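You operate a simulated robot arm through the tools that you are given. There is no shell and no other tool. Be economical: measure what you need, move in short steps, check, and stop when the job is done.

You are at the controls of a simulated robot arm. One attempt, no reset.

TASK
Put things in order on the top of the far table. At the end: the green brush stands where the blue strap roll stood; the blue holder from the top of the far table stands where the jar stood; the blue strap roll from the top of the far table is in the silver basket; the jar from the top of the far table is on the silver tray; whatever was shut is shut again. Leave all else as you found it, and nothing knocked over.

Only the result counts: the job must be done as asked and must still hold three seconds after the hand-in. Knocking over, shifting, dropping, spilling or breaking anything else fails it.

THE ROBOT
A 7-joint arm with a two-finger parallel gripper, fixed in place. Base frame: the origin is at the foot of the arm, x ahead of it, y to its left, z up; the work surface is at about z = 0.85. Readings come in m, degrees, newtons and seconds.
With the tool pointing down near the work surface it reaches from about 0.3 to 0.7 m from the base axis. Its first joint turns from -66.0 to 66.0 degrees. Payload 1.57 kg.
The tool frame sits at the grasp point between the pads (the TCP): z along the fingers, y along the line on which they close. The tips reach 0.03 m beyond it. Largest opening 0.11 m; finger width 0.024, thickness 0.012; the body of the gripper, 0.048 by 0.112 m, starts 0.078 m behind the TCP.
Orientation is told as [roll, pitch, yaw] about the base's x, y, z axes, in that order, counted from this pose: with the fingers straight down and closing along the base's y, the tool's x points along the base's -x, its y along +y and its z along -z.

THE INTERFACE
- The arm moves only by the tool step_arm. Its argument "increments" is a list of rows, each a list of 7 numbers: the turn, a rotation vector about the base's x, y, z in degrees, then the shift along the base's x, y, z in m, then the closure, from 0 (fully open) to 1 (shut). In form: [[wx, wy, wz, x, y, z, fingers], ...]. A call has 1 to 20 rows; each row is the pose to reach, as a shift and turn from the pose commanded when the call began. A row lasts 0.2 s, in which the tool goes at most 0.05 m and 8.6 degrees; a call with a longer step from one row to the next is refused whole, and so is a gripper value outside its range. A pose out of reach is approached as far as the arm can. The call stops where the force on the tool passes 40 N (or 10 N more than at its start, if that is more) or the arm is blocked; 0.2 s more then pass. The fingers move at their own pace (about 0.108 m/s each) and stop on an object; they squeeze with about 41 N. The grip force told is the motor's: it shows also when the fingers shut on nothing. Time passes only in rows, and 0.2 s behind the last, so rows that repeat a pose let the fingers close. The reply holds the time, the measured pose of the TCP, the force on the tool along the base axes, the opening and the grip force, in the units named above and with some noise.
- Cameras (640 x 400 px; columns grow to the right, rows downward): "scene" is fixed at [0.1671, -0.4006, 1.3982]; the picture's right is [0.70, -0.72, 0.00], its down [-0.46, -0.45, -0.76] and it looks along [0.55, 0.53, -0.65] (base axes); focal length 263 px, centre (320, 200). "wrist" rides on the gripper at [-0.036, 0, -0.08] in the tool frame; the picture's right is [0.00, -1.00, 0.00], its down [0.97, 0.00, -0.24] and it looks along [0.24, 0.00, 0.97] (tool axes); focal length 218 px, centre (320, 200).
- camera(camera): a new picture of that camera. It takes no simulated time.
- point_at(camera, pixels): for up to 12 pixels [column, row] of the newest picture of that camera ("zoom" is the newest enlarged one), the place [x, y, z] in the base frame of the surface seen there, good to about 0.003 m. It takes no simulated time.
- inspect(camera, box): a new picture of the part [left, top, right, bottom] of that camera's present view, enlarged. It takes no simulated time.
- job_done(): hands the job in; it is judged then, once.

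Keep the steps short. Do not move on a guess: measure, check each grasp and each placing, and mend mistakes. In all there are 80 turns and 54 pictures (those below and enlarged ones count). Leave the gripper open and the arm clear of the work at the hand-in unless told otherwise, and finish with a single line.

The tools are called after "Emit:" by a JSON object that holds its "method" and its "body". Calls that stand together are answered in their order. step_arm: Moves the arm, as the interface text tells. Its arguments: {"type":"object","properties":{"increments":{"type":"array","items":{"type":"array","items":{"type":"number"}}}},"required":["increments"]} The other tools are called the same way: camera (camera) takes a picture; point_at (camera, pixels) gives the place of the surface under pixels of a picture; inspect (camera, box) takes an enlarged picture of a part of a camera's view; job_done () hands the job in.

At the start:

```text
time_s: 0.0
tool_pos: [0.4294, 0.0094, 1.2055]
tcp_rot: [-0.1, 0.0, 0.0]
wrist_force: [0.4, -0.1, -0.1]
finger_gap: 0.1103
grasp_force: 0.1
```

scene: 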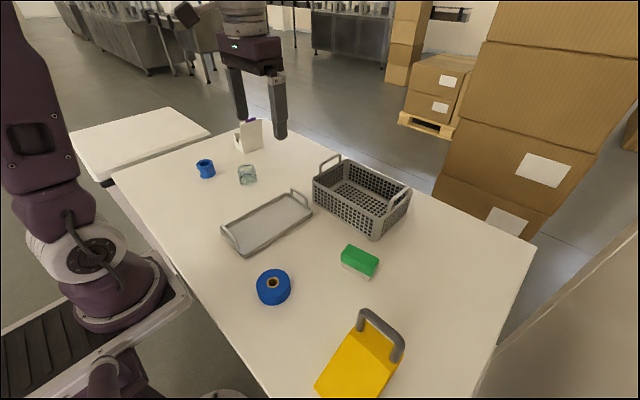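
wrist: 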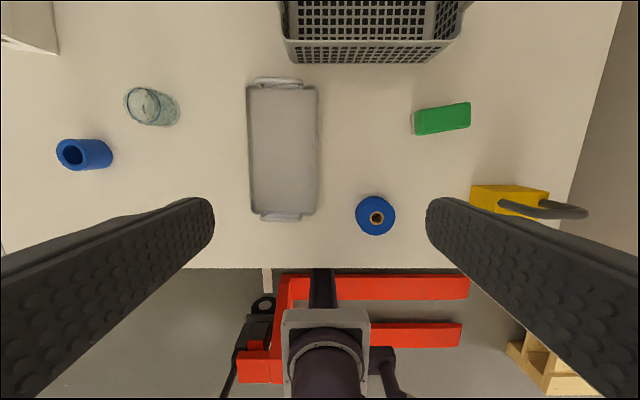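

I see the blue roll near (273,286), brush (360,262), tray (267,222), basket (362,195), jar (247,175), holder (206,168) and a box with something in it (249,135). I'll enlarge the scene for detail.

Emit:
{"method": "inspect", "body": {"camera": "scene", "box": [180, 100, 340, 200]}}

Emit:
{"method": "inspect", "body": {"camera": "scene", "box": [210, 150, 450, 310]}}

Emit:
{"method": "point_at", "body": {"camera": "scene", "pixels": [[273, 283], [273, 302], [360, 255], [206, 162], [247, 170], [267, 222], [360, 205], [249, 135], [140, 140], [320, 250], [360, 370], [400, 200]]}}

Emit:
{"method": "point_at", "body": {"camera": "wrist", "pixels": [[376, 217], [356, 215], [395, 215], [376, 197], [376, 234], [72, 153], [145, 105], [440, 122], [283, 150], [283, 90], [283, 215], [370, 30]]}}

```text
4.00 times, centred on (260, 150) of scene
```

zoom: 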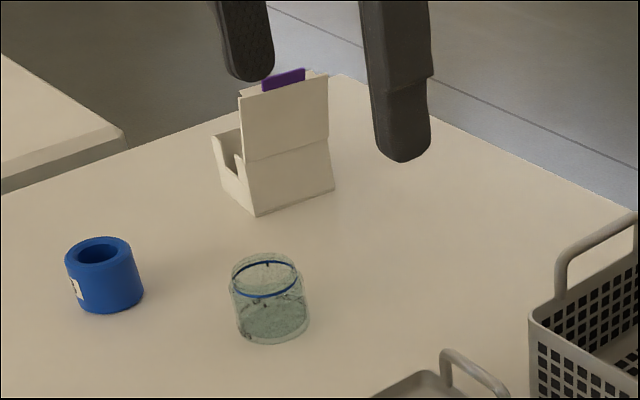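

```text
2.50 times, centred on (330, 230) of scene
```

zoom: 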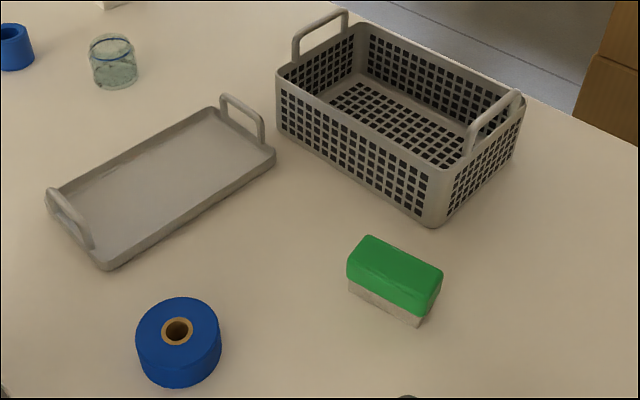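

```text
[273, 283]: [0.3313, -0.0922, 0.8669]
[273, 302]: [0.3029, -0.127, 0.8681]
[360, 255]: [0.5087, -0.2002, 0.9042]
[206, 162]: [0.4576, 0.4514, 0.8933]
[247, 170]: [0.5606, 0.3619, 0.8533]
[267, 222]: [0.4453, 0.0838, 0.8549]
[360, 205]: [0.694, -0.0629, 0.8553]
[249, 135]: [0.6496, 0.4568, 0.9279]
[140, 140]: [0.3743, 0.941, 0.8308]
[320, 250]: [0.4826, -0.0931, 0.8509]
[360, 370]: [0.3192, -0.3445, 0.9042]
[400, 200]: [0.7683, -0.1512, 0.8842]
```

```text
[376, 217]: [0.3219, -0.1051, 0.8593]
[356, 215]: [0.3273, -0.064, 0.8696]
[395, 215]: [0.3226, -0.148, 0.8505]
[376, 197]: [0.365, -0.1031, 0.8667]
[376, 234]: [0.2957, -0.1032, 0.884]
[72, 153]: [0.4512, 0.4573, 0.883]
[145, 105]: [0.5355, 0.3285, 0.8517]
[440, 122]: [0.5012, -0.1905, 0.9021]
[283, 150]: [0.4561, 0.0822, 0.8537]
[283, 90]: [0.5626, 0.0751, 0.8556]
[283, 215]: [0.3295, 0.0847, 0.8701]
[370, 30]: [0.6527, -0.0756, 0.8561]
```

Next: precise edges of the roll, brush, tray and basket in the enlarged picture.

Emit:
{"method": "point_at", "body": {"camera": "zoom", "pixels": [[140, 330], [178, 302], [214, 325], [178, 350], [180, 386], [370, 240], [352, 262], [436, 275], [410, 308], [418, 322], [350, 290], [396, 262]]}}

Emit:
{"method": "point_at", "body": {"camera": "zoom", "pixels": [[322, 17], [295, 45], [505, 98], [470, 135], [284, 78], [430, 172], [360, 30], [516, 100], [400, 120], [350, 110], [435, 222], [440, 60]]}}

Emit:
{"method": "point_at", "body": {"camera": "zoom", "pixels": [[50, 192], [103, 262], [272, 152], [212, 110], [75, 215], [240, 112], [160, 190], [110, 38], [112, 88], [92, 60], [135, 60], [112, 65]]}}

Emit:
{"method": "inspect", "body": {"camera": "wrist", "box": [40, 70, 200, 170]}}

```text
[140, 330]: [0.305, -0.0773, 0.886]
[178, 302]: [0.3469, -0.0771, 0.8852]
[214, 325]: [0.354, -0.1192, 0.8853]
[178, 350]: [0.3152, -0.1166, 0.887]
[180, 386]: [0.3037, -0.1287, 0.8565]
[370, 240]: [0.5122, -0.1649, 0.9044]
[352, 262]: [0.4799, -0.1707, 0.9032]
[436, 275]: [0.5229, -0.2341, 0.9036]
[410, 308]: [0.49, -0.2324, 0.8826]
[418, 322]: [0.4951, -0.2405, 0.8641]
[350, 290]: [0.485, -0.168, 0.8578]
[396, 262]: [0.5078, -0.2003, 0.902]
```

```text
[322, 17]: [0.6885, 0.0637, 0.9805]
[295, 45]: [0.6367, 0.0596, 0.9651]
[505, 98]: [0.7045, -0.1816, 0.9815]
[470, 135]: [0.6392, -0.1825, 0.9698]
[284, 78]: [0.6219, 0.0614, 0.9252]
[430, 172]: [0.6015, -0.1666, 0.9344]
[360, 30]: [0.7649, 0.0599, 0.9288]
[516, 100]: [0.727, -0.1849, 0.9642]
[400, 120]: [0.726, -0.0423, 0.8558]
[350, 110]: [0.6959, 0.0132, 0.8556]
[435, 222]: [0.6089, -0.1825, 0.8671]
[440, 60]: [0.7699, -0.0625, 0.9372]
```

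```text
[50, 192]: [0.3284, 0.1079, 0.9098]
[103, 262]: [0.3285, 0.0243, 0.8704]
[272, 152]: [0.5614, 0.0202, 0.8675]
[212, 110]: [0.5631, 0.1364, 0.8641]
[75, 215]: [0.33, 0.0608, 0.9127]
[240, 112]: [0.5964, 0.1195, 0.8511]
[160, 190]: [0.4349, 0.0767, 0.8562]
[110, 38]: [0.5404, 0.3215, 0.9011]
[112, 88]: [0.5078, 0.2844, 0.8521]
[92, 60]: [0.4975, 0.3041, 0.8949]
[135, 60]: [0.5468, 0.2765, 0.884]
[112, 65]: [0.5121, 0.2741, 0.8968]
```

```text
4.00 times, centred on (120, 120) of wrist
```

zoom: 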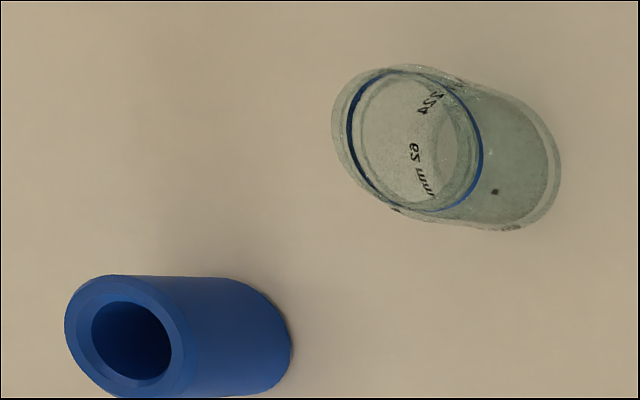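

Nothing on this table seems to be shut by a lid. The roll's rim points give its centre as about (0.330,-0.100), with the top at 0.886. I'll move above it and look.

Emit:
{"method": "step_arm", "body": {"increments": [[0, 0, 0, -0.0166, -0.0182, -0.03, 0], [0, 0, 0, -0.0331, -0.0365, -0.06, 0], [0, 0, 0, -0.05, -0.055, -0.09, 0], [0, 0, 0, -0.066, -0.073, -0.12, 0], [0, 0, 0, -0.083, -0.091, -0.15, 0], [0, 0, 0, -0.0994, -0.1094, -0.18, 0], [0, 0, 0, -0.0994, -0.1094, -0.18, 0]]}}

Emit:
{"method": "camera", "body": {"camera": "wrist"}}

```text
time_s: 1.6
tool_pos: [0.3301, -0.0989, 1.0258]
tcp_rot: [0.0, 0.0, 0.0]
wrist_force: [0.1, -0.7, 0.2]
finger_gap: 0.1102
grasp_force: 0.1
```

```text
48 pictures are left
```

wrist: 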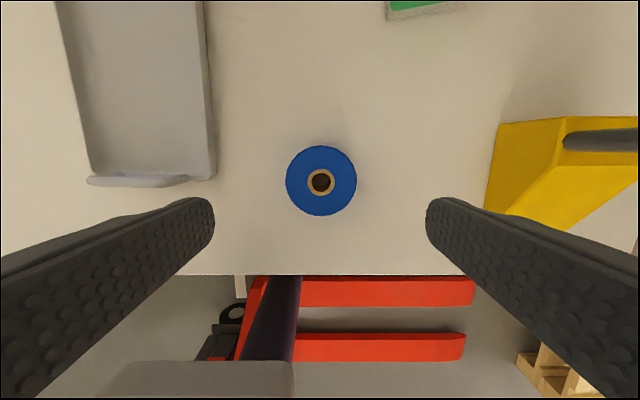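

Emit:
{"method": "point_at", "body": {"camera": "wrist", "pixels": [[289, 181], [353, 181], [321, 149], [321, 212], [321, 166], [205, 175], [500, 200], [250, 270], [450, 270]]}}

```text
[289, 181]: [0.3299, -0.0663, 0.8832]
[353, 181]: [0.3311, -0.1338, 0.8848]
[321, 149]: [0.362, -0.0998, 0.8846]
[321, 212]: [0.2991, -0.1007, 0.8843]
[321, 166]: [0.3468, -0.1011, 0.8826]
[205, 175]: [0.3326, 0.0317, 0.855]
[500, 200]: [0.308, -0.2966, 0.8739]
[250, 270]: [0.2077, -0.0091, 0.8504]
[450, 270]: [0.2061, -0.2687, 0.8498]
```

The roll's centre is (0.3305,-0.100), about 0.07 m across. I'll go down to TCP z≈0.885 and close.

Emit:
{"method": "step_arm", "body": {"increments": [[0, 0, 0, 0, -0.001, -0.04, 0], [0, 0, 0, 0, -0.001, -0.08, 0], [0, 0, 0, 0, -0.001, -0.11, 0], [0, 0, 0, 0, -0.001, -0.13, 0], [0, 0, 0, 0, -0.001, -0.141, 0], [0, 0, 0, 0, -0.001, -0.141, 0], [0, 0, 0, 0, -0.001, -0.141, 1], [0, 0, 0, 0, -0.001, -0.141, 1], [0, 0, 0, 0, -0.001, -0.141, 1], [0, 0, 0, 0, -0.001, -0.141, 1]]}}

```text
time_s: 3.8
tool_pos: [0.3295, -0.1002, 0.8856]
tcp_rot: [0.0, 0.1, 0.0]
wrist_force: [-0.3, -0.9, -0.1]
finger_gap: 0.0728
grasp_force: 41.0
```

It holds with a gap of 0.073. I'll lift it and carry it high toward the basket at (0.675,-0.06).

Emit:
{"method": "step_arm", "body": {"increments": [[0, 0, 0, 0, 0, 0.03, 1], [0, 0, 0, 0, 0, 0.075, 1], [0, 0, 0, 0, 0, 0.12, 1], [0, 0, 0, 0, 0, 0.165, 1], [0, 0, 0, 0.04, 0.005, 0.175, 1], [0, 0, 0, 0.085, 0.01, 0.175, 1], [0, 0, 0, 0.13, 0.015, 0.175, 1], [0, 0, 0, 0.175, 0.02, 0.175, 1], [0, 0, 0, 0.22, 0.025, 0.175, 1], [0, 0, 0, 0.265, 0.03, 0.175, 1], [0, 0, 0, 0.31, 0.035, 0.175, 1], [0, 0, 0, 0.345, 0.04, 0.175, 1], [0, 0, 0, 0.345, 0.04, 0.175, 1]]}}

Emit:
{"method": "camera", "body": {"camera": "wrist"}}

Emit:
{"method": "camera", "body": {"camera": "scene"}}

```text
time_s: 6.6
tool_pos: [0.6641, -0.0649, 1.0565]
tcp_rot: [0.0, 0.0, 0.0]
wrist_force: [-0.3, -0.2, -0.1]
finger_gap: 0.0
grasp_force: 21.5
out of reach, approached as far as the arm can: row 12, 13
```

```text
47 pictures are left
```

wrist: 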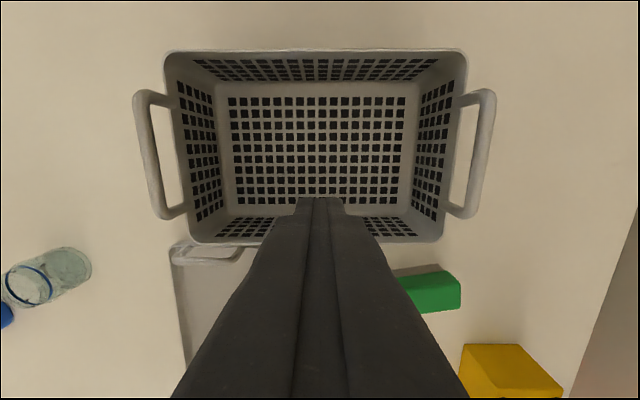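

```text
46 pictures are left
```

scene: 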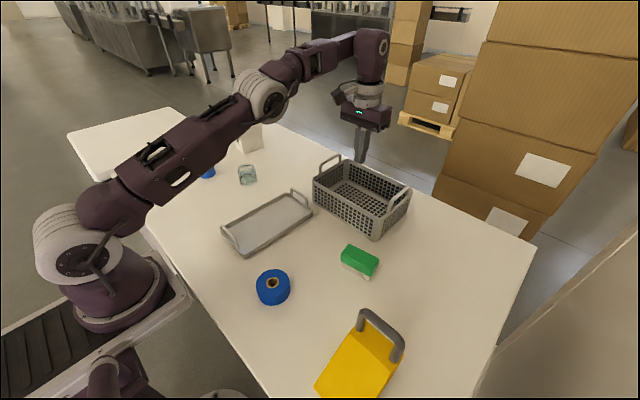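

The fingers are shut on nothing and the roll still stands near its place at (273,286), so the grip slipped. I'll go back, reopen over the roll and look.

Emit:
{"method": "step_arm", "body": {"increments": [[0, 0, 0, -0.045, -0.005, 0, 0.5], [0, 0, 0, -0.09, -0.01, 0, 0], [0, 0, 0, -0.135, -0.015, 0, 0], [0, 0, 0, -0.18, -0.02, 0, 0], [0, 0, 0, -0.225, -0.025, 0, 0], [0, 0, 0, -0.27, -0.03, 0, 0], [0, 0, 0, -0.315, -0.034, 0, 0], [0, 0, 0, -0.334, -0.035, -0.03, 0], [0, 0, 0, -0.334, -0.035, -0.05, 0], [0, 0, 0, -0.334, -0.035, -0.05, 0]]}}

Emit:
{"method": "camera", "body": {"camera": "wrist"}}

```text
time_s: 8.8
tool_pos: [0.3277, -0.0989, 1.0089]
tcp_rot: [0.0, 0.0, 0.0]
wrist_force: [0.3, 0.5, 0.0]
finger_gap: 0.1102
grasp_force: 0.1
```

```text
45 pictures are left
```

wrist: 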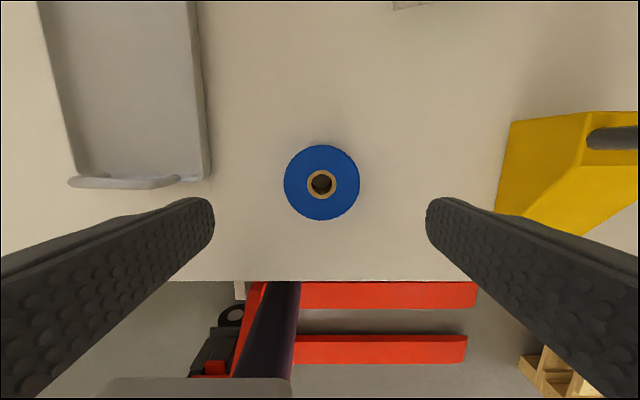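

Emit:
{"method": "point_at", "body": {"camera": "wrist", "pixels": [[287, 182], [356, 182], [321, 148], [321, 216], [321, 165]]}}

Emit:
{"method": "inspect", "body": {"camera": "wrist", "box": [272, 138, 372, 228]}}

Emit:
{"method": "inspect", "body": {"camera": "scene", "box": [243, 255, 303, 315]}}

```text
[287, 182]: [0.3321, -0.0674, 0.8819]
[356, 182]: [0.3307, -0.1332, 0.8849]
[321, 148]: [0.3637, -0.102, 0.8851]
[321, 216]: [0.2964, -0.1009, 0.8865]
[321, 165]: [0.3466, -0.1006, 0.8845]
```

```text
4.44 times, centred on (322, 183) of wrist
```

zoom: 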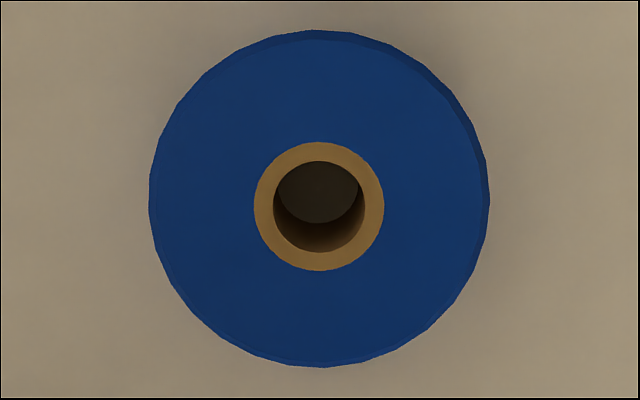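

```text
6.67 times, centred on (273, 285) of scene
```

zoom: 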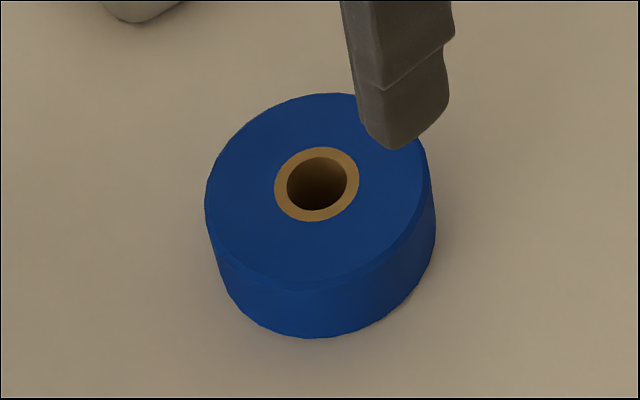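

The roll hasn't changed: centre (0.330,-0.1003). I'll grip it as deep as the table allows and lift only slowly, watching the weight.

Emit:
{"method": "step_arm", "body": {"increments": [[0, 0, 0, 0.0025, -0.0015, -0.04, 0], [0, 0, 0, 0.0025, -0.0015, -0.08, 0], [0, 0, 0, 0.0025, -0.0015, -0.11, 0], [0, 0, 0, 0.0025, -0.0015, -0.12, 0], [0, 0, 0, 0.0025, -0.0015, -0.1265, 0], [0, 0, 0, 0.0025, -0.0015, -0.1265, 0], [0, 0, 0, 0.0025, -0.0015, -0.1265, 1], [0, 0, 0, 0.0025, -0.0015, -0.1265, 1], [0, 0, 0, 0.0025, -0.0015, -0.1265, 1], [0, 0, 0, 0.0025, -0.0015, -0.1265, 1], [0, 0, 0, 0.0025, -0.0015, -0.1265, 1]]}}

Emit:
{"method": "step_arm", "body": {"increments": [[0, 0, 0, 0, 0, 0.001, 1], [0, 0, 0, 0, 0, 0.003, 1], [0, 0, 0, 0, 0, 0.005, 1], [0, 0, 0, 0, 0, 0.007, 1], [0, 0, 0, 0, 0, 0.009, 1], [0, 0, 0, 0, 0, 0.01, 1]]}}

Emit:
{"method": "inspect", "body": {"camera": "scene", "box": [213, 235, 333, 325]}}

```text
time_s: 11.2
tool_pos: [0.3318, -0.0997, 0.8825]
tcp_rot: [0.0, 0.1, 0.0]
wrist_force: [-0.6, 1.3, -0.4]
finger_gap: 0.0728
grasp_force: 40.8
```

```text
time_s: 12.6
tool_pos: [0.3324, -0.0999, 0.8945]
tcp_rot: [0.0, 0.0, 0.0]
wrist_force: [0.6, -0.5, -2.1]
finger_gap: 0.0726
grasp_force: 40.8
```

```text
4.44 times, centred on (273, 280) of scene
```

zoom: 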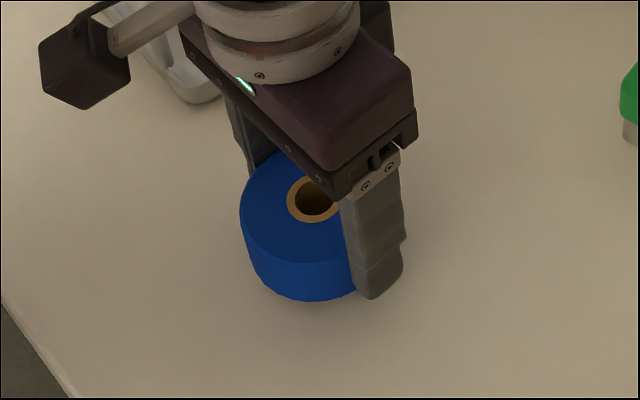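

A weight of about 2 N shows and the gap is still 0.0726. I'll lift further, slowly, and check.

Emit:
{"method": "step_arm", "body": {"increments": [[0, 0, 0, 0, 0, 0.005, 1], [0, 0, 0, 0, 0, 0.01, 1], [0, 0, 0, 0, 0, 0.015, 1], [0, 0, 0, 0, 0, 0.02, 1], [0, 0, 0, 0, 0, 0.025, 1], [0, 0, 0, 0, 0, 0.03, 1]]}}

Emit:
{"method": "inspect", "body": {"camera": "scene", "box": [213, 235, 333, 325]}}

```text
time_s: 14.0
tool_pos: [0.3323, -0.1006, 0.9233]
tcp_rot: [-0.1, 0.0, -0.1]
wrist_force: [0.4, 0.3, -2.0]
finger_gap: 0.0728
grasp_force: 41.1
```

```text
4.44 times, centred on (273, 280) of scene
```

zoom: 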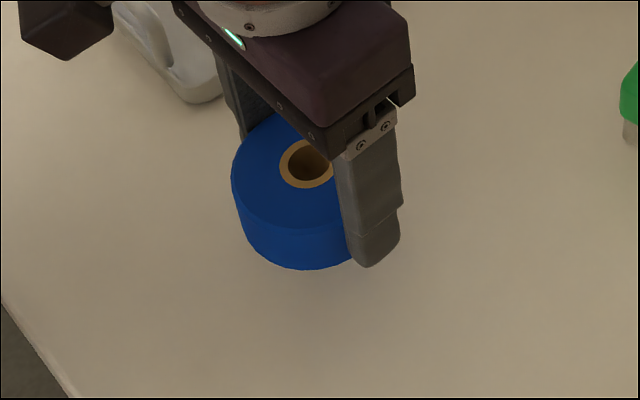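

It's held clear of the table. I'll lift on gently to z≈1.04.

Emit:
{"method": "step_arm", "body": {"increments": [[0, 0, 0, 0, 0, 0.005, 1], [0, 0, 0, 0, 0, 0.015, 1], [0, 0, 0, 0, 0, 0.03, 1], [0, 0, 0, 0, 0, 0.045, 1], [0, 0, 0, 0, 0, 0.06, 1], [0, 0, 0, 0, 0, 0.075, 1], [0, 0, 0, 0, 0, 0.09, 1], [0, 0, 0, 0, 0, 0.105, 1], [0, 0, 0, 0, 0, 0.115, 1], [0, 0, 0, 0, 0, 0.12, 1], [0, 0, 0, 0.008, 0.001, 0.12, 1], [0, 0, 0, 0.02, 0.002, 0.12, 1], [0, 0, 0, 0.035, 0.004, 0.12, 1], [0, 0, 0, 0.05, 0.006, 0.12, 1], [0, 0, 0, 0.065, 0.008, 0.12, 1], [0, 0, 0, 0.08, 0.01, 0.12, 1], [0, 0, 0, 0.09, 0.011, 0.12, 1], [0, 0, 0, 0.095, 0.012, 0.12, 1]]}}

```text
time_s: 17.8
tool_pos: [0.4269, -0.0882, 1.0429]
tcp_rot: [0.0, 0.1, 0.0]
wrist_force: [0.2, -0.5, -2.1]
finger_gap: 0.0729
grasp_force: 40.9
```

Still held. I'll carry it over the basket at (0.667,-0.06).

Emit:
{"method": "step_arm", "body": {"increments": [[0, 0, 0, 0.007, 0.001, 0, 1], [0, 0, 0, 0.02, 0.002, 0, 1], [0, 0, 0, 0.035, 0.004, 0, 1], [0, 0, 0, 0.05, 0.006, 0, 1], [0, 0, 0, 0.065, 0.008, 0, 1], [0, 0, 0, 0.08, 0.01, 0, 1], [0, 0, 0, 0.095, 0.012, 0, 1], [0, 0, 0, 0.11, 0.014, 0, 1], [0, 0, 0, 0.125, 0.016, 0, 1], [0, 0, 0, 0.14, 0.018, 0, 1], [0, 0, 0, 0.155, 0.02, 0, 1], [0, 0, 0, 0.17, 0.022, 0, 1], [0, 0, 0, 0.185, 0.024, 0, 1], [0, 0, 0, 0.2, 0.026, 0, 1], [0, 0, 0, 0.215, 0.028, 0, 1], [0, 0, 0, 0.228, 0.028, 0, 1], [0, 0, 0, 0.236, 0.028, 0, 1], [0, 0, 0, 0.24, 0.028, 0, 1], [0, 0, 0, 0.24, 0.028, 0, 1]]}}

Emit:
{"method": "camera", "body": {"camera": "scene"}}

Emit:
{"method": "camera", "body": {"camera": "wrist"}}

```text
time_s: 21.8
tool_pos: [0.6668, -0.0594, 1.0422]
tcp_rot: [0.0, 0.1, -0.1]
wrist_force: [-0.9, 0.3, -2.0]
finger_gap: 0.0727
grasp_force: 41.1
```

```text
40 pictures are left
```

scene: 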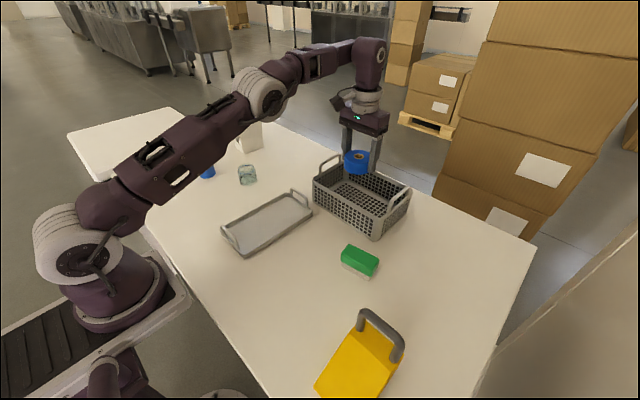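

```text
39 pictures are left
```

wrist: 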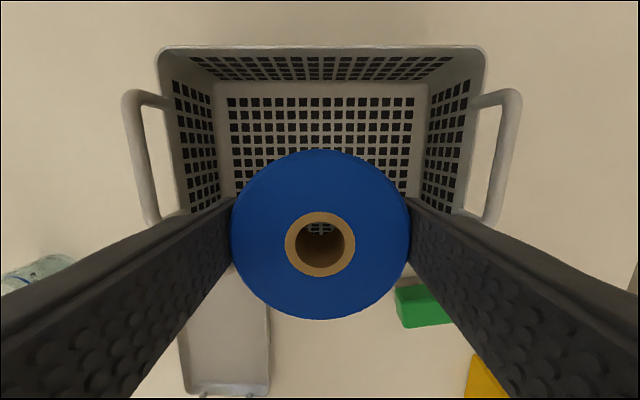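

The roll's front edge is about at x=0.631 and the basket floor begins at 0.624. I'll lower slowly, shifting 6 mm further in.

Emit:
{"method": "step_arm", "body": {"increments": [[0, 0, 0, 0, 0, -0.008, 1], [0, 0, 0, 0, 0, -0.02, 1], [0, 0, 0, 0.001, 0, -0.035, 1], [0, 0, 0, 0.003, 0, -0.05, 1], [0, 0, 0, 0.006, 0, -0.065, 1], [0, 0, 0, 0.008, 0, -0.08, 1], [0, 0, 0, 0.008, 0, -0.095, 1], [0, 0, 0, 0.008, 0, -0.11, 1], [0, 0, 0, 0.008, 0, -0.125, 1], [0, 0, 0, 0.008, 0, -0.135, 1], [0, 0, 0, 0.008, 0, -0.142, 1], [0, 0, 0, 0.008, 0, -0.147, 1], [0, 0, 0, 0.008, 0, -0.147, 1]]}}

Emit:
{"method": "camera", "body": {"camera": "scene"}}

```text
time_s: 24.6
tool_pos: [0.6754, -0.0606, 0.8952]
tcp_rot: [0.0, 0.0, -0.1]
wrist_force: [0.2, -0.7, -2.9]
finger_gap: 0.0725
grasp_force: 41.4
```

```text
38 pictures are left
```

scene: 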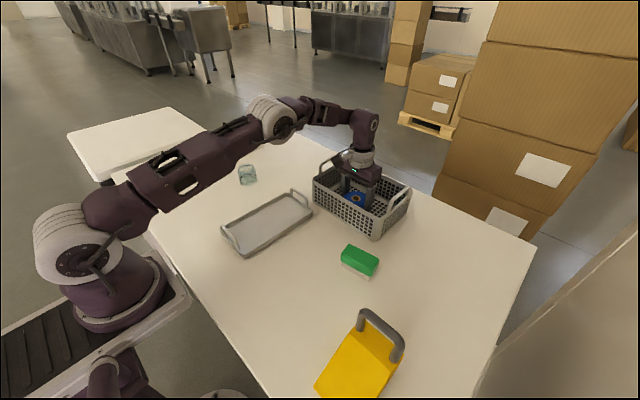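

I'll lower the last few mm, open, and rise.

Emit:
{"method": "step_arm", "body": {"increments": [[0, 0, 0, 0, 0, -0.002, 1], [0, 0, 0, 0, 0, -0.004, 1], [0, 0, 0, 0, 0, -0.005, 1], [0, 0, 0, 0, 0, -0.005, 0.6], [0, 0, 0, 0, 0, -0.005, 0], [0, 0, 0, 0, 0, -0.005, 0], [0, 0, 0, 0, 0, -0.005, 0]]}}

Emit:
{"method": "step_arm", "body": {"increments": [[0, 0, 0, 0, 0, 0.02, 0], [0, 0, 0, 0, 0, 0.05, 0], [0, 0, 0, 0, 0, 0.09, 0], [0, 0, 0, -0.004, 0, 0.13, 0], [0, 0, 0, -0.02, 0, 0.155, 0], [0, 0, 0, -0.06, -0.02, 0.155, 0], [0, 0, 0, -0.1, -0.05, 0.155, 0], [0, 0, 0, -0.13, -0.085, 0.155, 0], [0, 0, 0, -0.155, -0.12, 0.155, 0], [0, 0, 0, -0.17, -0.14, 0.155, 0], [0, 0, 0, -0.17, -0.14, 0.155, 0]]}}

Emit:
{"method": "camera", "body": {"camera": "wrist"}}

Emit:
{"method": "camera", "body": {"camera": "scene"}}

```text
time_s: 26.2
tool_pos: [0.6757, -0.0603, 0.8907]
tcp_rot: [0.0, 0.0, 0.0]
wrist_force: [0.3, -0.2, 0.4]
finger_gap: 0.1099
grasp_force: 0.0
```

```text
time_s: 28.6
tool_pos: [0.5042, -0.2023, 1.046]
tcp_rot: [-0.1, 0.0, 0.0]
wrist_force: [-0.8, -0.3, -0.1]
finger_gap: 0.1101
grasp_force: 0.1
```

```text
37 pictures are left
```

wrist: 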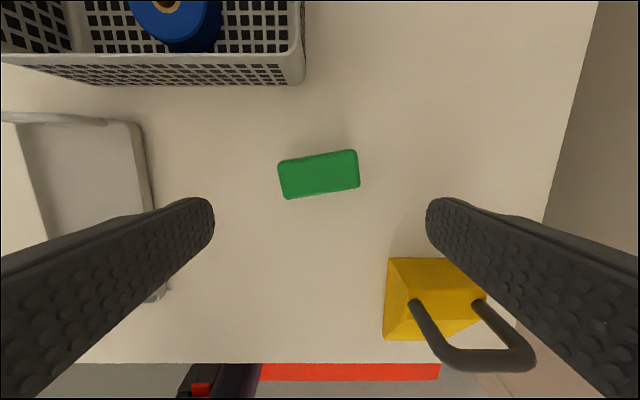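

```text
36 pictures are left
```

scene: 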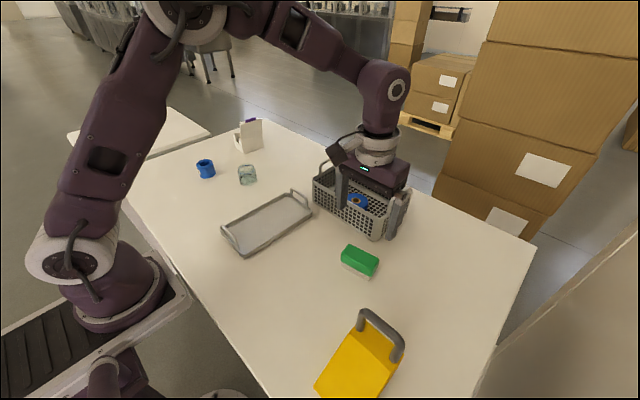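

The roll rests in the basket. I'll measure the brush's corners: (280,165), (355,152), (358,186), (288,197).

Emit:
{"method": "point_at", "body": {"camera": "wrist", "pixels": [[280, 164], [355, 152], [358, 185], [288, 197], [319, 174], [165, 8], [190, 45], [310, 120]]}}

Emit:
{"method": "inspect", "body": {"camera": "scene", "box": [300, 150, 420, 290]}}

```text
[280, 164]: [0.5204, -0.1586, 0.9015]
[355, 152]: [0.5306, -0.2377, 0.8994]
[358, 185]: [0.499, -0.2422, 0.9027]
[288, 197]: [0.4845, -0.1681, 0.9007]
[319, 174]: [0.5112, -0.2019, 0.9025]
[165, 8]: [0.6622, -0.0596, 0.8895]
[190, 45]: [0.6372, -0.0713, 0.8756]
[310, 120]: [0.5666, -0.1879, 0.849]
```

```text
2.86 times, centred on (360, 220) of scene
```

zoom: 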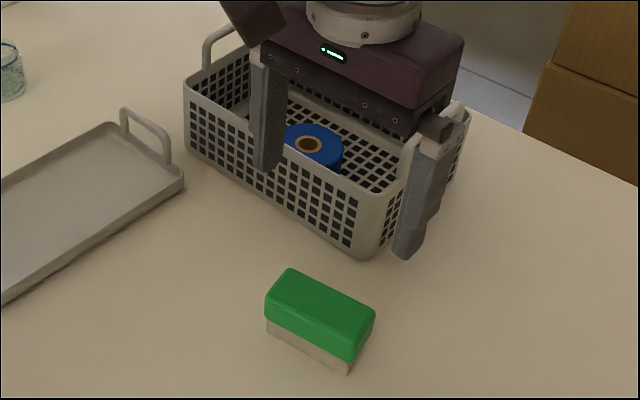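

The brush's centre is (0.5086,-0.2017), about 0.08 long and turned 9°. I'll turn, go down and close on its ends.

Emit:
{"method": "step_arm", "body": {"increments": [[0, 0, 3, 0.002, 0, -0.03, 0], [0, 0, 6, 0.0044, 0.0006, -0.06, 0], [0, 0, 9, 0.0044, 0.0006, -0.095, 0], [0, 0, 9, 0.0044, 0.0006, -0.125, 0], [0, 0, 9, 0.0044, 0.0006, -0.145, 0], [0, 0, 9, 0.0044, 0.0006, -0.159, 0], [0, 0, 9, 0.0044, 0.0006, -0.159, 0], [0, 0, 9, 0.0044, 0.0006, -0.159, 1], [0, 0, 9, 0.0044, 0.0006, -0.159, 1], [0, 0, 9, 0.0044, 0.0006, -0.159, 1], [0, 0, 9, 0.0044, 0.0006, -0.159, 1]]}}

Emit:
{"method": "step_arm", "body": {"increments": [[0, 0, 0, 0, 0, 0.002, 1], [0, 0, 0, 0, 0, 0.005, 1], [0, 0, 0, 0, 0, 0.01, 1], [0, 0, 0, 0, 0, 0.016, 1], [0, 0, 0, 0, 0, 0.025, 1], [0, 0, 0, 0, 0, 0.03, 1]]}}

Emit:
{"method": "inspect", "body": {"camera": "scene", "box": [300, 180, 420, 290]}}

```text
time_s: 31.0
tool_pos: [0.5088, -0.1995, 0.8877]
tcp_rot: [0.0, 0.0, 8.9]
wrist_force: [-1.1, 0.1, 0.2]
finger_gap: 0.0843
grasp_force: 41.0
```

```text
time_s: 32.4
tool_pos: [0.5102, -0.1983, 0.9161]
tcp_rot: [0.0, 0.0, 9.0]
wrist_force: [-0.1, -0.2, -0.3]
finger_gap: 0.0843
grasp_force: 40.8
```

```text
3.64 times, centred on (360, 235) of scene
```

zoom: 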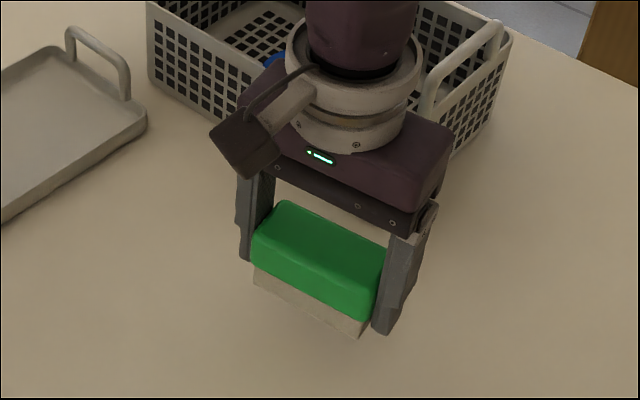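

Held level. I'll carry it slowly to (0.330,-0.1003), staying about 5 cm above the table.

Emit:
{"method": "step_arm", "body": {"increments": [[0, 0, 0, 0, 0, 0.01, 1], [0, 0, 0, -0.01, 0.005, 0.02, 1], [0, 0, 0, -0.025, 0.0135, 0.025, 1], [0, 0, 0, -0.043, 0.0235, 0.025, 1], [0, 0, 0, -0.061, 0.033, 0.025, 1], [0, 0, 0, -0.079, 0.043, 0.025, 1], [0, 0, 0, -0.097, 0.053, 0.025, 1], [0, 0, 0, -0.115, 0.0626, 0.025, 1], [0, 0, 0, -0.133, 0.0724, 0.025, 1], [0, 0, 0, -0.15, 0.0817, 0.025, 1], [0, 0, 0, -0.165, 0.09, 0.025, 1], [0, 0, 0, -0.175, 0.095, 0.02, 1], [0, 0, 0, -0.18, 0.098, 0.005, 1], [0, 0, 0, -0.18, 0.098, -0.01, 1], [0, 0, 0, -0.18, 0.098, -0.02, 1], [0, 0, 0, -0.18, 0.098, -0.02, 1]]}}

Emit:
{"method": "inspect", "body": {"camera": "scene", "box": [213, 225, 333, 325]}}

```text
time_s: 35.8
tool_pos: [0.3292, -0.1016, 0.8963]
tcp_rot: [0.0, 0.0, 9.0]
wrist_force: [-0.3, 0.2, -0.8]
finger_gap: 0.0842
grasp_force: 40.6
```

```text
4.00 times, centred on (273, 275) of scene
```

zoom: 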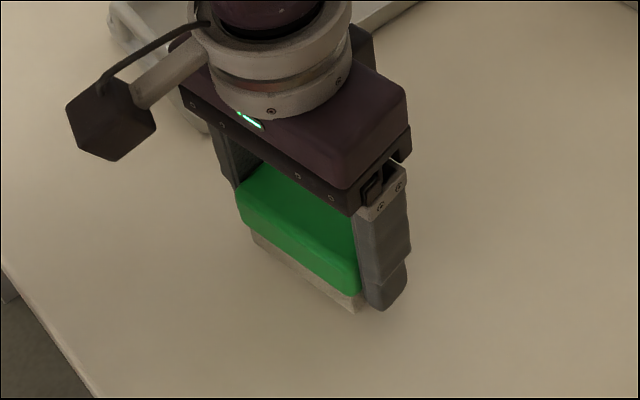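

I'll lower the remaining 8 mm, release and rise, turning back 9°.

Emit:
{"method": "step_arm", "body": {"increments": [[0, 0, 0, 0, 0.001, -0.003, 1], [0, 0, 0, 0, 0.001, -0.006, 1], [0, 0, 0, 0, 0.001, -0.008, 1], [0, 0, 0, 0, 0.001, -0.008, 1], [0, 0, 0, 0, 0.001, -0.008, 0.6], [0, 0, 0, 0, 0.001, -0.008, 0], [0, 0, 0, 0, 0.001, -0.008, 0], [0, 0, 0, 0, 0.001, -0.008, 0]]}}

Emit:
{"method": "step_arm", "body": {"increments": [[0, 0, 0, 0, 0, 0.02, 0], [0, 0, 0, 0, 0, 0.05, 0], [0, 0, 0, 0, 0, 0.09, 0], [0, 0, -3, 0, 0, 0.13, 0], [0, 0, -6, 0, 0, 0.17, 0], [0, 0, -9, 0, 0, 0.19, 0], [0, 0, -9, 0, 0, 0.19, 0]]}}

Emit:
{"method": "camera", "body": {"camera": "wrist"}}

```text
time_s: 37.6
tool_pos: [0.329, -0.1006, 0.888]
tcp_rot: [0.0, 0.0, 9.0]
wrist_force: [-0.5, 0.2, 1.0]
finger_gap: 0.1099
grasp_force: 0.1
```

```text
time_s: 39.2
tool_pos: [0.3287, -0.1009, 1.0793]
tcp_rot: [0.0, 0.1, 0.0]
wrist_force: [0.1, 0.0, 0.1]
finger_gap: 0.1103
grasp_force: 0.0
```

```text
32 pictures are left
```

wrist: 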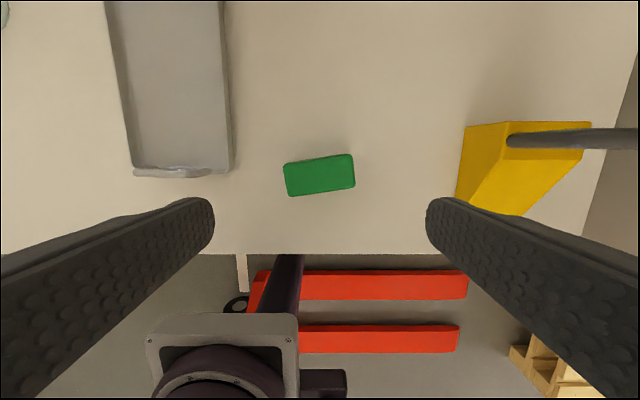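

The brush stands at the roll's old spot. Next I go high to above the jar, about (0.515,0.30).

Emit:
{"method": "step_arm", "body": {"increments": [[0, 0, 0, 0.014, 0.03, 0.0, 0], [0, 0, 0, 0.031, 0.067, 0.0, 0], [0, 0, 0, 0.05, 0.108, 0.0, 0], [0, 0, 0, 0.07, 0.15, 0.0, 0], [0, 0, 0, 0.09, 0.192, 0.0, 0], [0, 0, 0, 0.11, 0.235, 0.0, 0], [0, 0, 0, 0.13, 0.278, 0.0, 0], [0, 0, 0, 0.148, 0.317, 0.0, 0], [0, 0, 0, 0.165, 0.355, 0.0, 0], [0, 0, 0, 0.18, 0.385, 0.0, 0], [0, 0, 0, 0.186, 0.4, 0.0, 0], [0, 0, 0, 0.186, 0.4, 0.0, 0]]}}

Emit:
{"method": "camera", "body": {"camera": "wrist"}}

Emit:
{"method": "camera", "body": {"camera": "scene"}}

```text
time_s: 41.8
tool_pos: [0.5144, 0.301, 1.0797]
tcp_rot: [0.0, 0.0, 0.1]
wrist_force: [-0.4, -0.5, 0.4]
finger_gap: 0.1101
grasp_force: 0.0
```

```text
31 pictures are left
```

wrist: 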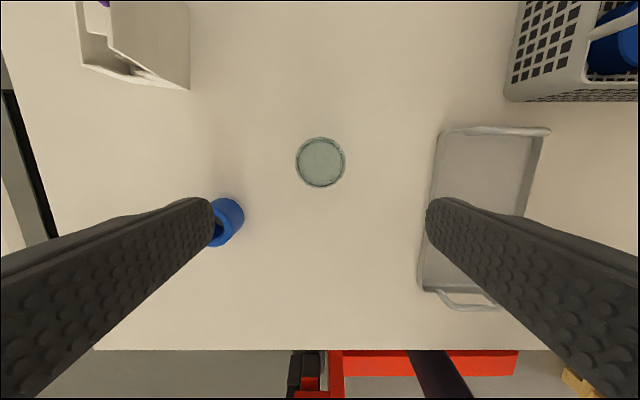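

```text
30 pictures are left
```

scene: 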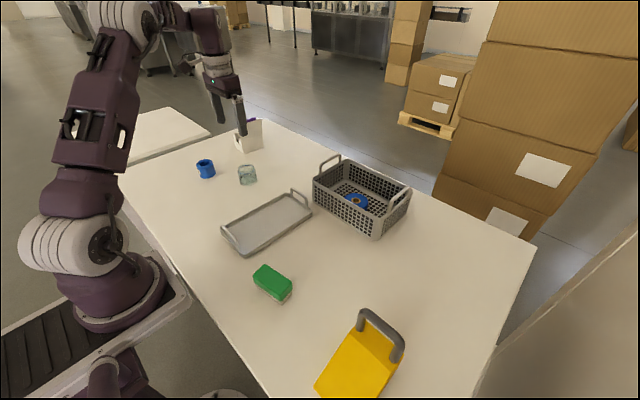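

Emit:
{"method": "inspect", "body": {"camera": "wrist", "box": [280, 125, 360, 200]}}

Emit:
{"method": "point_at", "body": {"camera": "wrist", "pixels": [[297, 162], [344, 162], [320, 138], [320, 187], [320, 162], [243, 215], [222, 198], [216, 245], [215, 205], [185, 85], [436, 135], [424, 285]]}}

```text
5.33 times, centred on (320, 162) of wrist
```

zoom: 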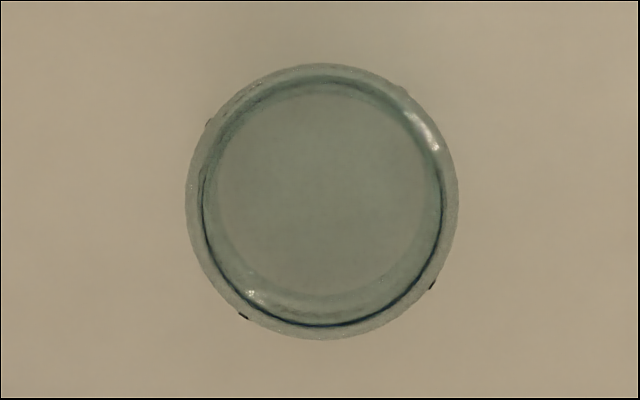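

```text
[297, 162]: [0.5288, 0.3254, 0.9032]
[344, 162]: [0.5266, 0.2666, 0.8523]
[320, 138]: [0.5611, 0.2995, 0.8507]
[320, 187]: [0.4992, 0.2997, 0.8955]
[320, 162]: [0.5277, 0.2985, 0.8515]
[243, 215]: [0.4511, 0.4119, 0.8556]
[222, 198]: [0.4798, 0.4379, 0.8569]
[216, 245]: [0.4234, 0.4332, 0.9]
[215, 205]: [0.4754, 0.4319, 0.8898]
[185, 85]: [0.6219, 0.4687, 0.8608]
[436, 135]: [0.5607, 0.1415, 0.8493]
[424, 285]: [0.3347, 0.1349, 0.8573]
```

The jar's centre is (0.530,0.300), about 0.06 across and 0.053 tall, and it stands upright. I'll go down over it and close.

Emit:
{"method": "step_arm", "body": {"increments": [[0, 0, 0, 0.008, 0, -0.03, 0], [0, 0, 0, 0.0156, -0.0005, -0.07, 0], [0, 0, 0, 0.0156, -0.0005, -0.11, 0], [0, 0, 0, 0.0156, -0.0005, -0.145, 0], [0, 0, 0, 0.0156, -0.0005, -0.17, 0], [0, 0, 0, 0.0156, -0.0005, -0.187, 0], [0, 0, 0, 0.0156, -0.0005, -0.195, 0], [0, 0, 0, 0.0156, -0.0005, -0.195, 0], [0, 0, 0, 0.0156, -0.0005, -0.195, 0.3], [0, 0, 0, 0.0156, -0.0005, -0.195, 1], [0, 0, 0, 0.0156, -0.0005, -0.195, 1], [0, 0, 0, 0.0156, -0.0005, -0.195, 1], [0, 0, 0, 0.0156, -0.0005, -0.195, 1]]}}

Emit:
{"method": "step_arm", "body": {"increments": [[0, 0, 0, 0, 0, 0.002, 1], [0, 0, 0, 0, 0, 0.005, 1], [0, 0, 0, 0, 0, 0.01, 1], [0, 0, 0, 0, 0, 0.016, 1], [0, 0, 0, 0, 0, 0.024, 1], [0, 0, 0, 0, 0, 0.03, 1]]}}

Emit:
{"method": "inspect", "body": {"camera": "scene", "box": [190, 110, 310, 210]}}

```text
time_s: 44.6
tool_pos: [0.5309, 0.2997, 0.8846]
tcp_rot: [0.0, 0.1, -0.1]
wrist_force: [0.3, 0.5, 0.0]
finger_gap: 0.0608
grasp_force: 41.1
```

```text
time_s: 46.0
tool_pos: [0.5307, 0.2992, 0.9146]
tcp_rot: [0.1, 0.0, -0.1]
wrist_force: [-0.5, 0.0, -0.4]
finger_gap: 0.0607
grasp_force: 40.8
```

```text
4.00 times, centred on (250, 160) of scene
```

zoom: 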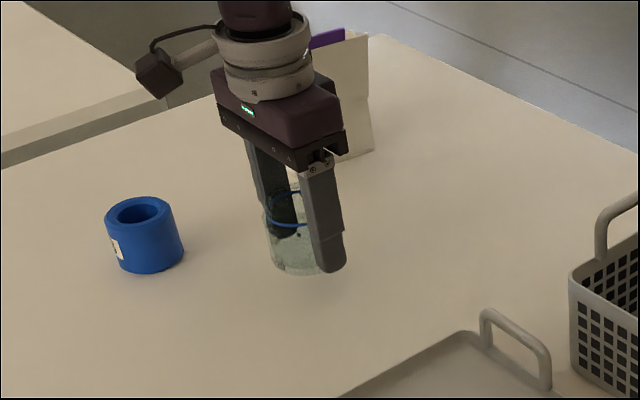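

Held (gap 0.0607). I'll lift, carry it to the tray's centre (0.445,0.08) and turn 60°, so that the fingers open along the tray's length and clear its rim.

Emit:
{"method": "step_arm", "body": {"increments": [[0, 0, 0, 0, 0, 0.01, 1], [0, 0, 0, 0, 0, 0.025, 1], [0, 0, 0, 0, 0, 0.042, 1], [0, 0, 0, 0, 0, 0.06, 1], [0, 0, 4, -0.005, -0.012, 0.065, 1], [0, 0, 8, -0.012, -0.03, 0.065, 1], [0, 0, 13, -0.019, -0.048, 0.065, 1], [0, 0, 18, -0.026, -0.066, 0.065, 1], [0, 0, 23, -0.033, -0.084, 0.065, 1], [0, 0, 28, -0.04, -0.102, 0.065, 1], [0, 0, 33, -0.047, -0.12, 0.065, 1], [0, 0, 38, -0.054, -0.138, 0.065, 1], [0, 0, 43, -0.061, -0.156, 0.065, 1], [0, 0, 48, -0.068, -0.174, 0.065, 1], [0, 0, 53, -0.075, -0.192, 0.065, 1], [0, 0, 57, -0.081, -0.207, 0.065, 1], [0, 0, 60, -0.0855, -0.2175, 0.065, 1], [0, 0, 60, -0.0855, -0.2195, 0.065, 1], [0, 0, 60, -0.0855, -0.2195, 0.065, 1]]}}

Emit:
{"method": "camera", "body": {"camera": "wrist"}}

Emit:
{"method": "inspect", "body": {"camera": "scene", "box": [200, 150, 340, 260]}}

```text
time_s: 50.0
tool_pos: [0.445, 0.0787, 0.9794]
tcp_rot: [0.0, 0.0, 59.9]
wrist_force: [0.1, -0.8, 0.4]
finger_gap: 0.0606
grasp_force: 40.7
```

```text
27 pictures are left
```

wrist: 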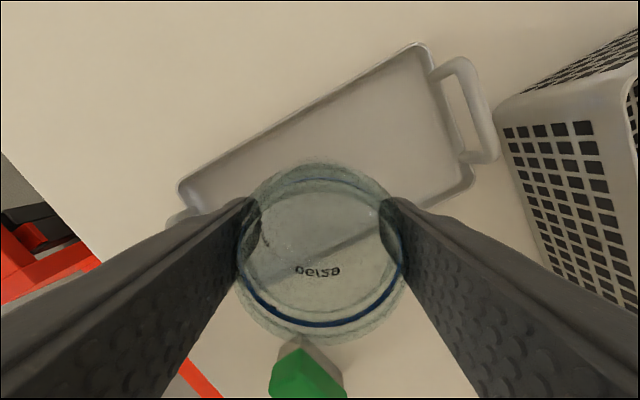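

```text
3.64 times, centred on (270, 205) of scene
```

zoom: 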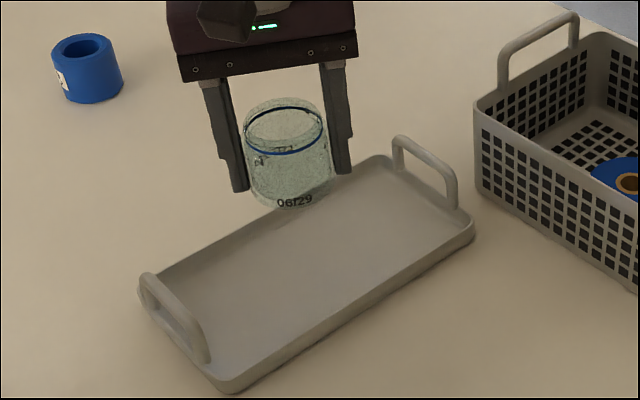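

The jar hangs over the tray. I'll lower it slowly to about 2 mm above the floor.

Emit:
{"method": "step_arm", "body": {"increments": [[0, 0, 0, 0, 0, -0.01, 1], [0, 0, 0, 0, 0, -0.025, 1], [0, 0, 0, 0, 0, -0.04, 1], [0, 0, 0, 0, 0, -0.055, 1], [0, 0, 0, 0, 0, -0.067, 1], [0, 0, 0, 0, 0, -0.077, 1], [0, 0, 0, 0, 0, -0.083, 1], [0, 0, 0, 0, 0, -0.085, 1], [0, 0, 0, 0, 0, -0.085, 1]]}}

Emit:
{"method": "inspect", "body": {"camera": "scene", "box": [200, 150, 340, 260]}}

```text
time_s: 52.0
tool_pos: [0.4451, 0.0792, 0.8926]
tcp_rot: [0.0, 0.0, 60.0]
wrist_force: [-0.1, -0.5, -0.7]
finger_gap: 0.0609
grasp_force: 40.7
```

```text
3.64 times, centred on (270, 205) of scene
```

zoom: 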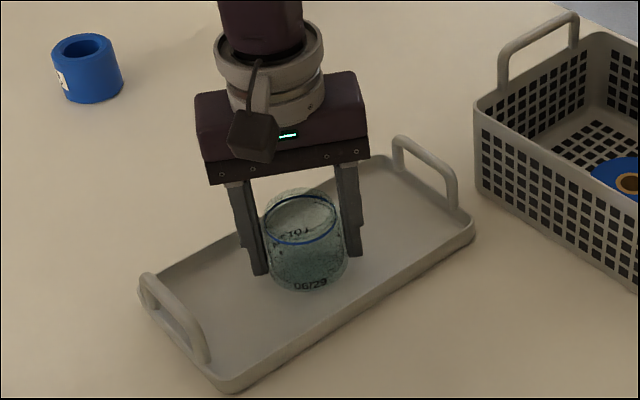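

I'll lower 1 mm at a time for 3 mm, then open partly and rise.

Emit:
{"method": "step_arm", "body": {"increments": [[0, 0, 0, 0, 0, -0.001, 1], [0, 0, 0, 0, 0, -0.002, 1], [0, 0, 0, 0, 0, -0.003, 1], [0, 0, 0, 0, 0, -0.003, 1]]}}

Emit:
{"method": "step_arm", "body": {"increments": [[0, 0, 0, 0, 0, 0, 0.35], [0, 0, 0, 0, 0, 0, 0.2], [0, 0, 0, 0, 0, 0, 0.2], [0, 0, 0, 0, 0, 0, 0.2]]}}

Emit:
{"method": "step_arm", "body": {"increments": [[0, 0, 0, 0, 0, 0.015, 0.2], [0, 0, 0, 0, 0, 0.04, 0.2], [0, 0, 0, 0, 0, 0.08, 0.2], [0, 0, 0, 0, 0, 0.12, 0], [0, 0, 0, 0, 0, 0.16, 0], [0, 0, 0, 0, 0, 0.18, 0], [0, 0, 0, 0, 0, 0.18, 0]]}}

Emit:
{"method": "inspect", "body": {"camera": "scene", "box": [190, 130, 350, 260]}}

```text
time_s: 53.0
tool_pos: [0.4457, 0.0795, 0.8907]
tcp_rot: [0.0, 0.0, 60.0]
wrist_force: [0.4, -0.1, -0.7]
finger_gap: 0.0608
grasp_force: 40.7
```

```text
time_s: 54.0
tool_pos: [0.4459, 0.0798, 0.8913]
tcp_rot: [0.0, 0.0, 60.0]
wrist_force: [-0.5, 0.6, 0.7]
finger_gap: 0.0879
grasp_force: 0.0
```

```text
time_s: 55.6
tool_pos: [0.4446, 0.0801, 1.0698]
tcp_rot: [0.0, -0.1, 59.9]
wrist_force: [1.4, -0.5, -0.1]
finger_gap: 0.11
grasp_force: 0.0
```

```text
3.08 times, centred on (270, 195) of scene
```

zoom: 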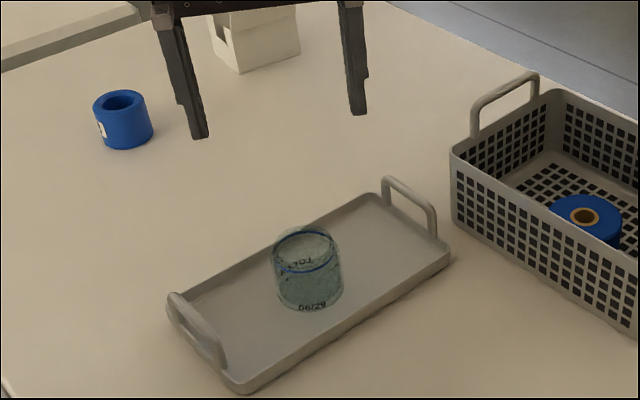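

The jar stands upright on the tray. Now I go to the holder near (0.45,0.44), turning back.

Emit:
{"method": "step_arm", "body": {"increments": [[0, 0, -6, 0, 0.02, 0, 0], [0, 0, -13, 0, 0.05, 0, 0], [0, 0, -20, 0, 0.085, 0, 0], [0, 0, -27, 0, 0.12, 0, 0], [0, 0, -34, 0, 0.16, 0, 0], [0, 0, -41, 0, 0.2, 0, 0], [0, 0, -48, 0, 0.24, 0, 0], [0, 0, -54, 0, 0.28, 0, 0], [0, 0, -60, 0, 0.315, 0, 0], [0, 0, -60, 0, 0.345, 0, 0], [0, 0, -60, 0, 0.36, 0, 0], [0, 0, -60, 0, 0.36, 0, 0]]}}

Emit:
{"method": "camera", "body": {"camera": "wrist"}}

```text
time_s: 58.2
tool_pos: [0.4472, 0.4401, 1.0696]
tcp_rot: [-0.2, 0.0, -0.1]
wrist_force: [-0.5, 0.6, -1.0]
finger_gap: 0.1099
grasp_force: 0.0
```

```text
23 pictures are left
```

wrist: 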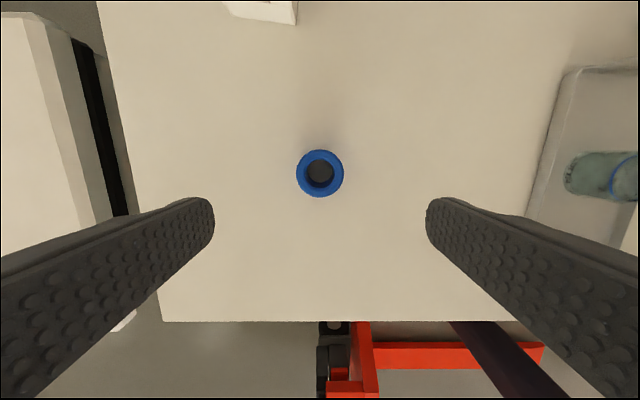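

Emit:
{"method": "point_at", "body": {"camera": "wrist", "pixels": [[299, 174], [341, 174], [320, 152], [320, 194], [303, 160], [337, 188], [320, 174]]}}

Emit:
{"method": "inspect", "body": {"camera": "wrist", "box": [280, 135, 360, 210]}}

```text
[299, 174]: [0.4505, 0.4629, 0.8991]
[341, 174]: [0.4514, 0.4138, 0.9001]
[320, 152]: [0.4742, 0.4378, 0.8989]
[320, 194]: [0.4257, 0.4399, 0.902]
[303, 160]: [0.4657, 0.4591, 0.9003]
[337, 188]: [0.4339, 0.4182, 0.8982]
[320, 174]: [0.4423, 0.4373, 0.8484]
```

```text
5.33 times, centred on (320, 172) of wrist
```

zoom: 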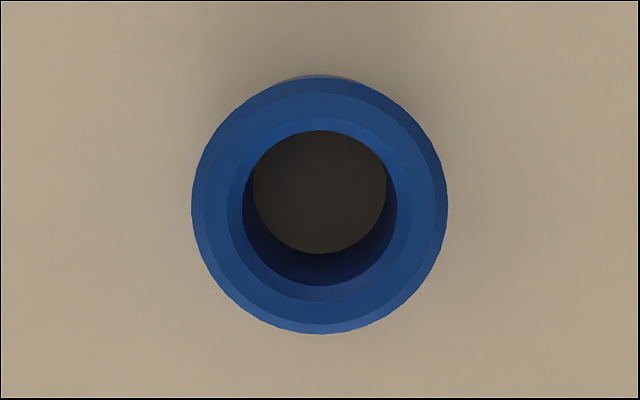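

The holder's centre is (0.450,0.4385), about 0.055 across with its top at 0.90. I'll go down and close.

Emit:
{"method": "step_arm", "body": {"increments": [[0, 0, 0, 0.0028, -0.0017, -0.03, 0], [0, 0, 0, 0.0028, -0.0017, -0.07, 0], [0, 0, 0, 0.0028, -0.0017, -0.11, 0], [0, 0, 0, 0.0028, -0.0017, -0.145, 0], [0, 0, 0, 0.0028, -0.0017, -0.17, 0], [0, 0, 0, 0.0028, -0.0017, -0.18, 0], [0, 0, 0, 0.0028, -0.0017, -0.185, 0], [0, 0, 0, 0.0028, -0.0017, -0.185, 0], [0, 0, 0, 0.0028, -0.0017, -0.185, 0.4], [0, 0, 0, 0.0028, -0.0017, -0.185, 1], [0, 0, 0, 0.0028, -0.0017, -0.185, 1], [0, 0, 0, 0.0028, -0.0017, -0.185, 1], [0, 0, 0, 0.0028, -0.0017, -0.185, 1]]}}

Emit:
{"method": "step_arm", "body": {"increments": [[0, 0, 0, 0, 0, 0.002, 1], [0, 0, 0, 0, 0, 0.005, 1], [0, 0, 0, 0, 0, 0.01, 1], [0, 0, 0, 0, 0, 0.016, 1], [0, 0, 0, 0, 0, 0.024, 1], [0, 0, 0, 0, 0, 0.03, 1]]}}

Emit:
{"method": "inspect", "body": {"camera": "scene", "box": [160, 110, 280, 210]}}

```text
time_s: 61.0
tool_pos: [0.4473, 0.4378, 0.8855]
tcp_rot: [0.0, 0.0, 0.0]
wrist_force: [-0.1, 0.5, 0.4]
finger_gap: 0.0546
grasp_force: 41.4
```

```text
time_s: 62.4
tool_pos: [0.4478, 0.4384, 0.9171]
tcp_rot: [0.0, 0.0, 0.0]
wrist_force: [-0.6, -0.2, -1.5]
finger_gap: 0.0545
grasp_force: 40.7
```

```text
4.00 times, centred on (220, 160) of scene
```

zoom: 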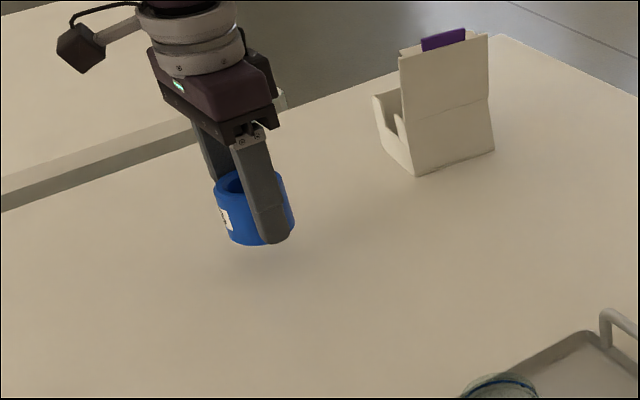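

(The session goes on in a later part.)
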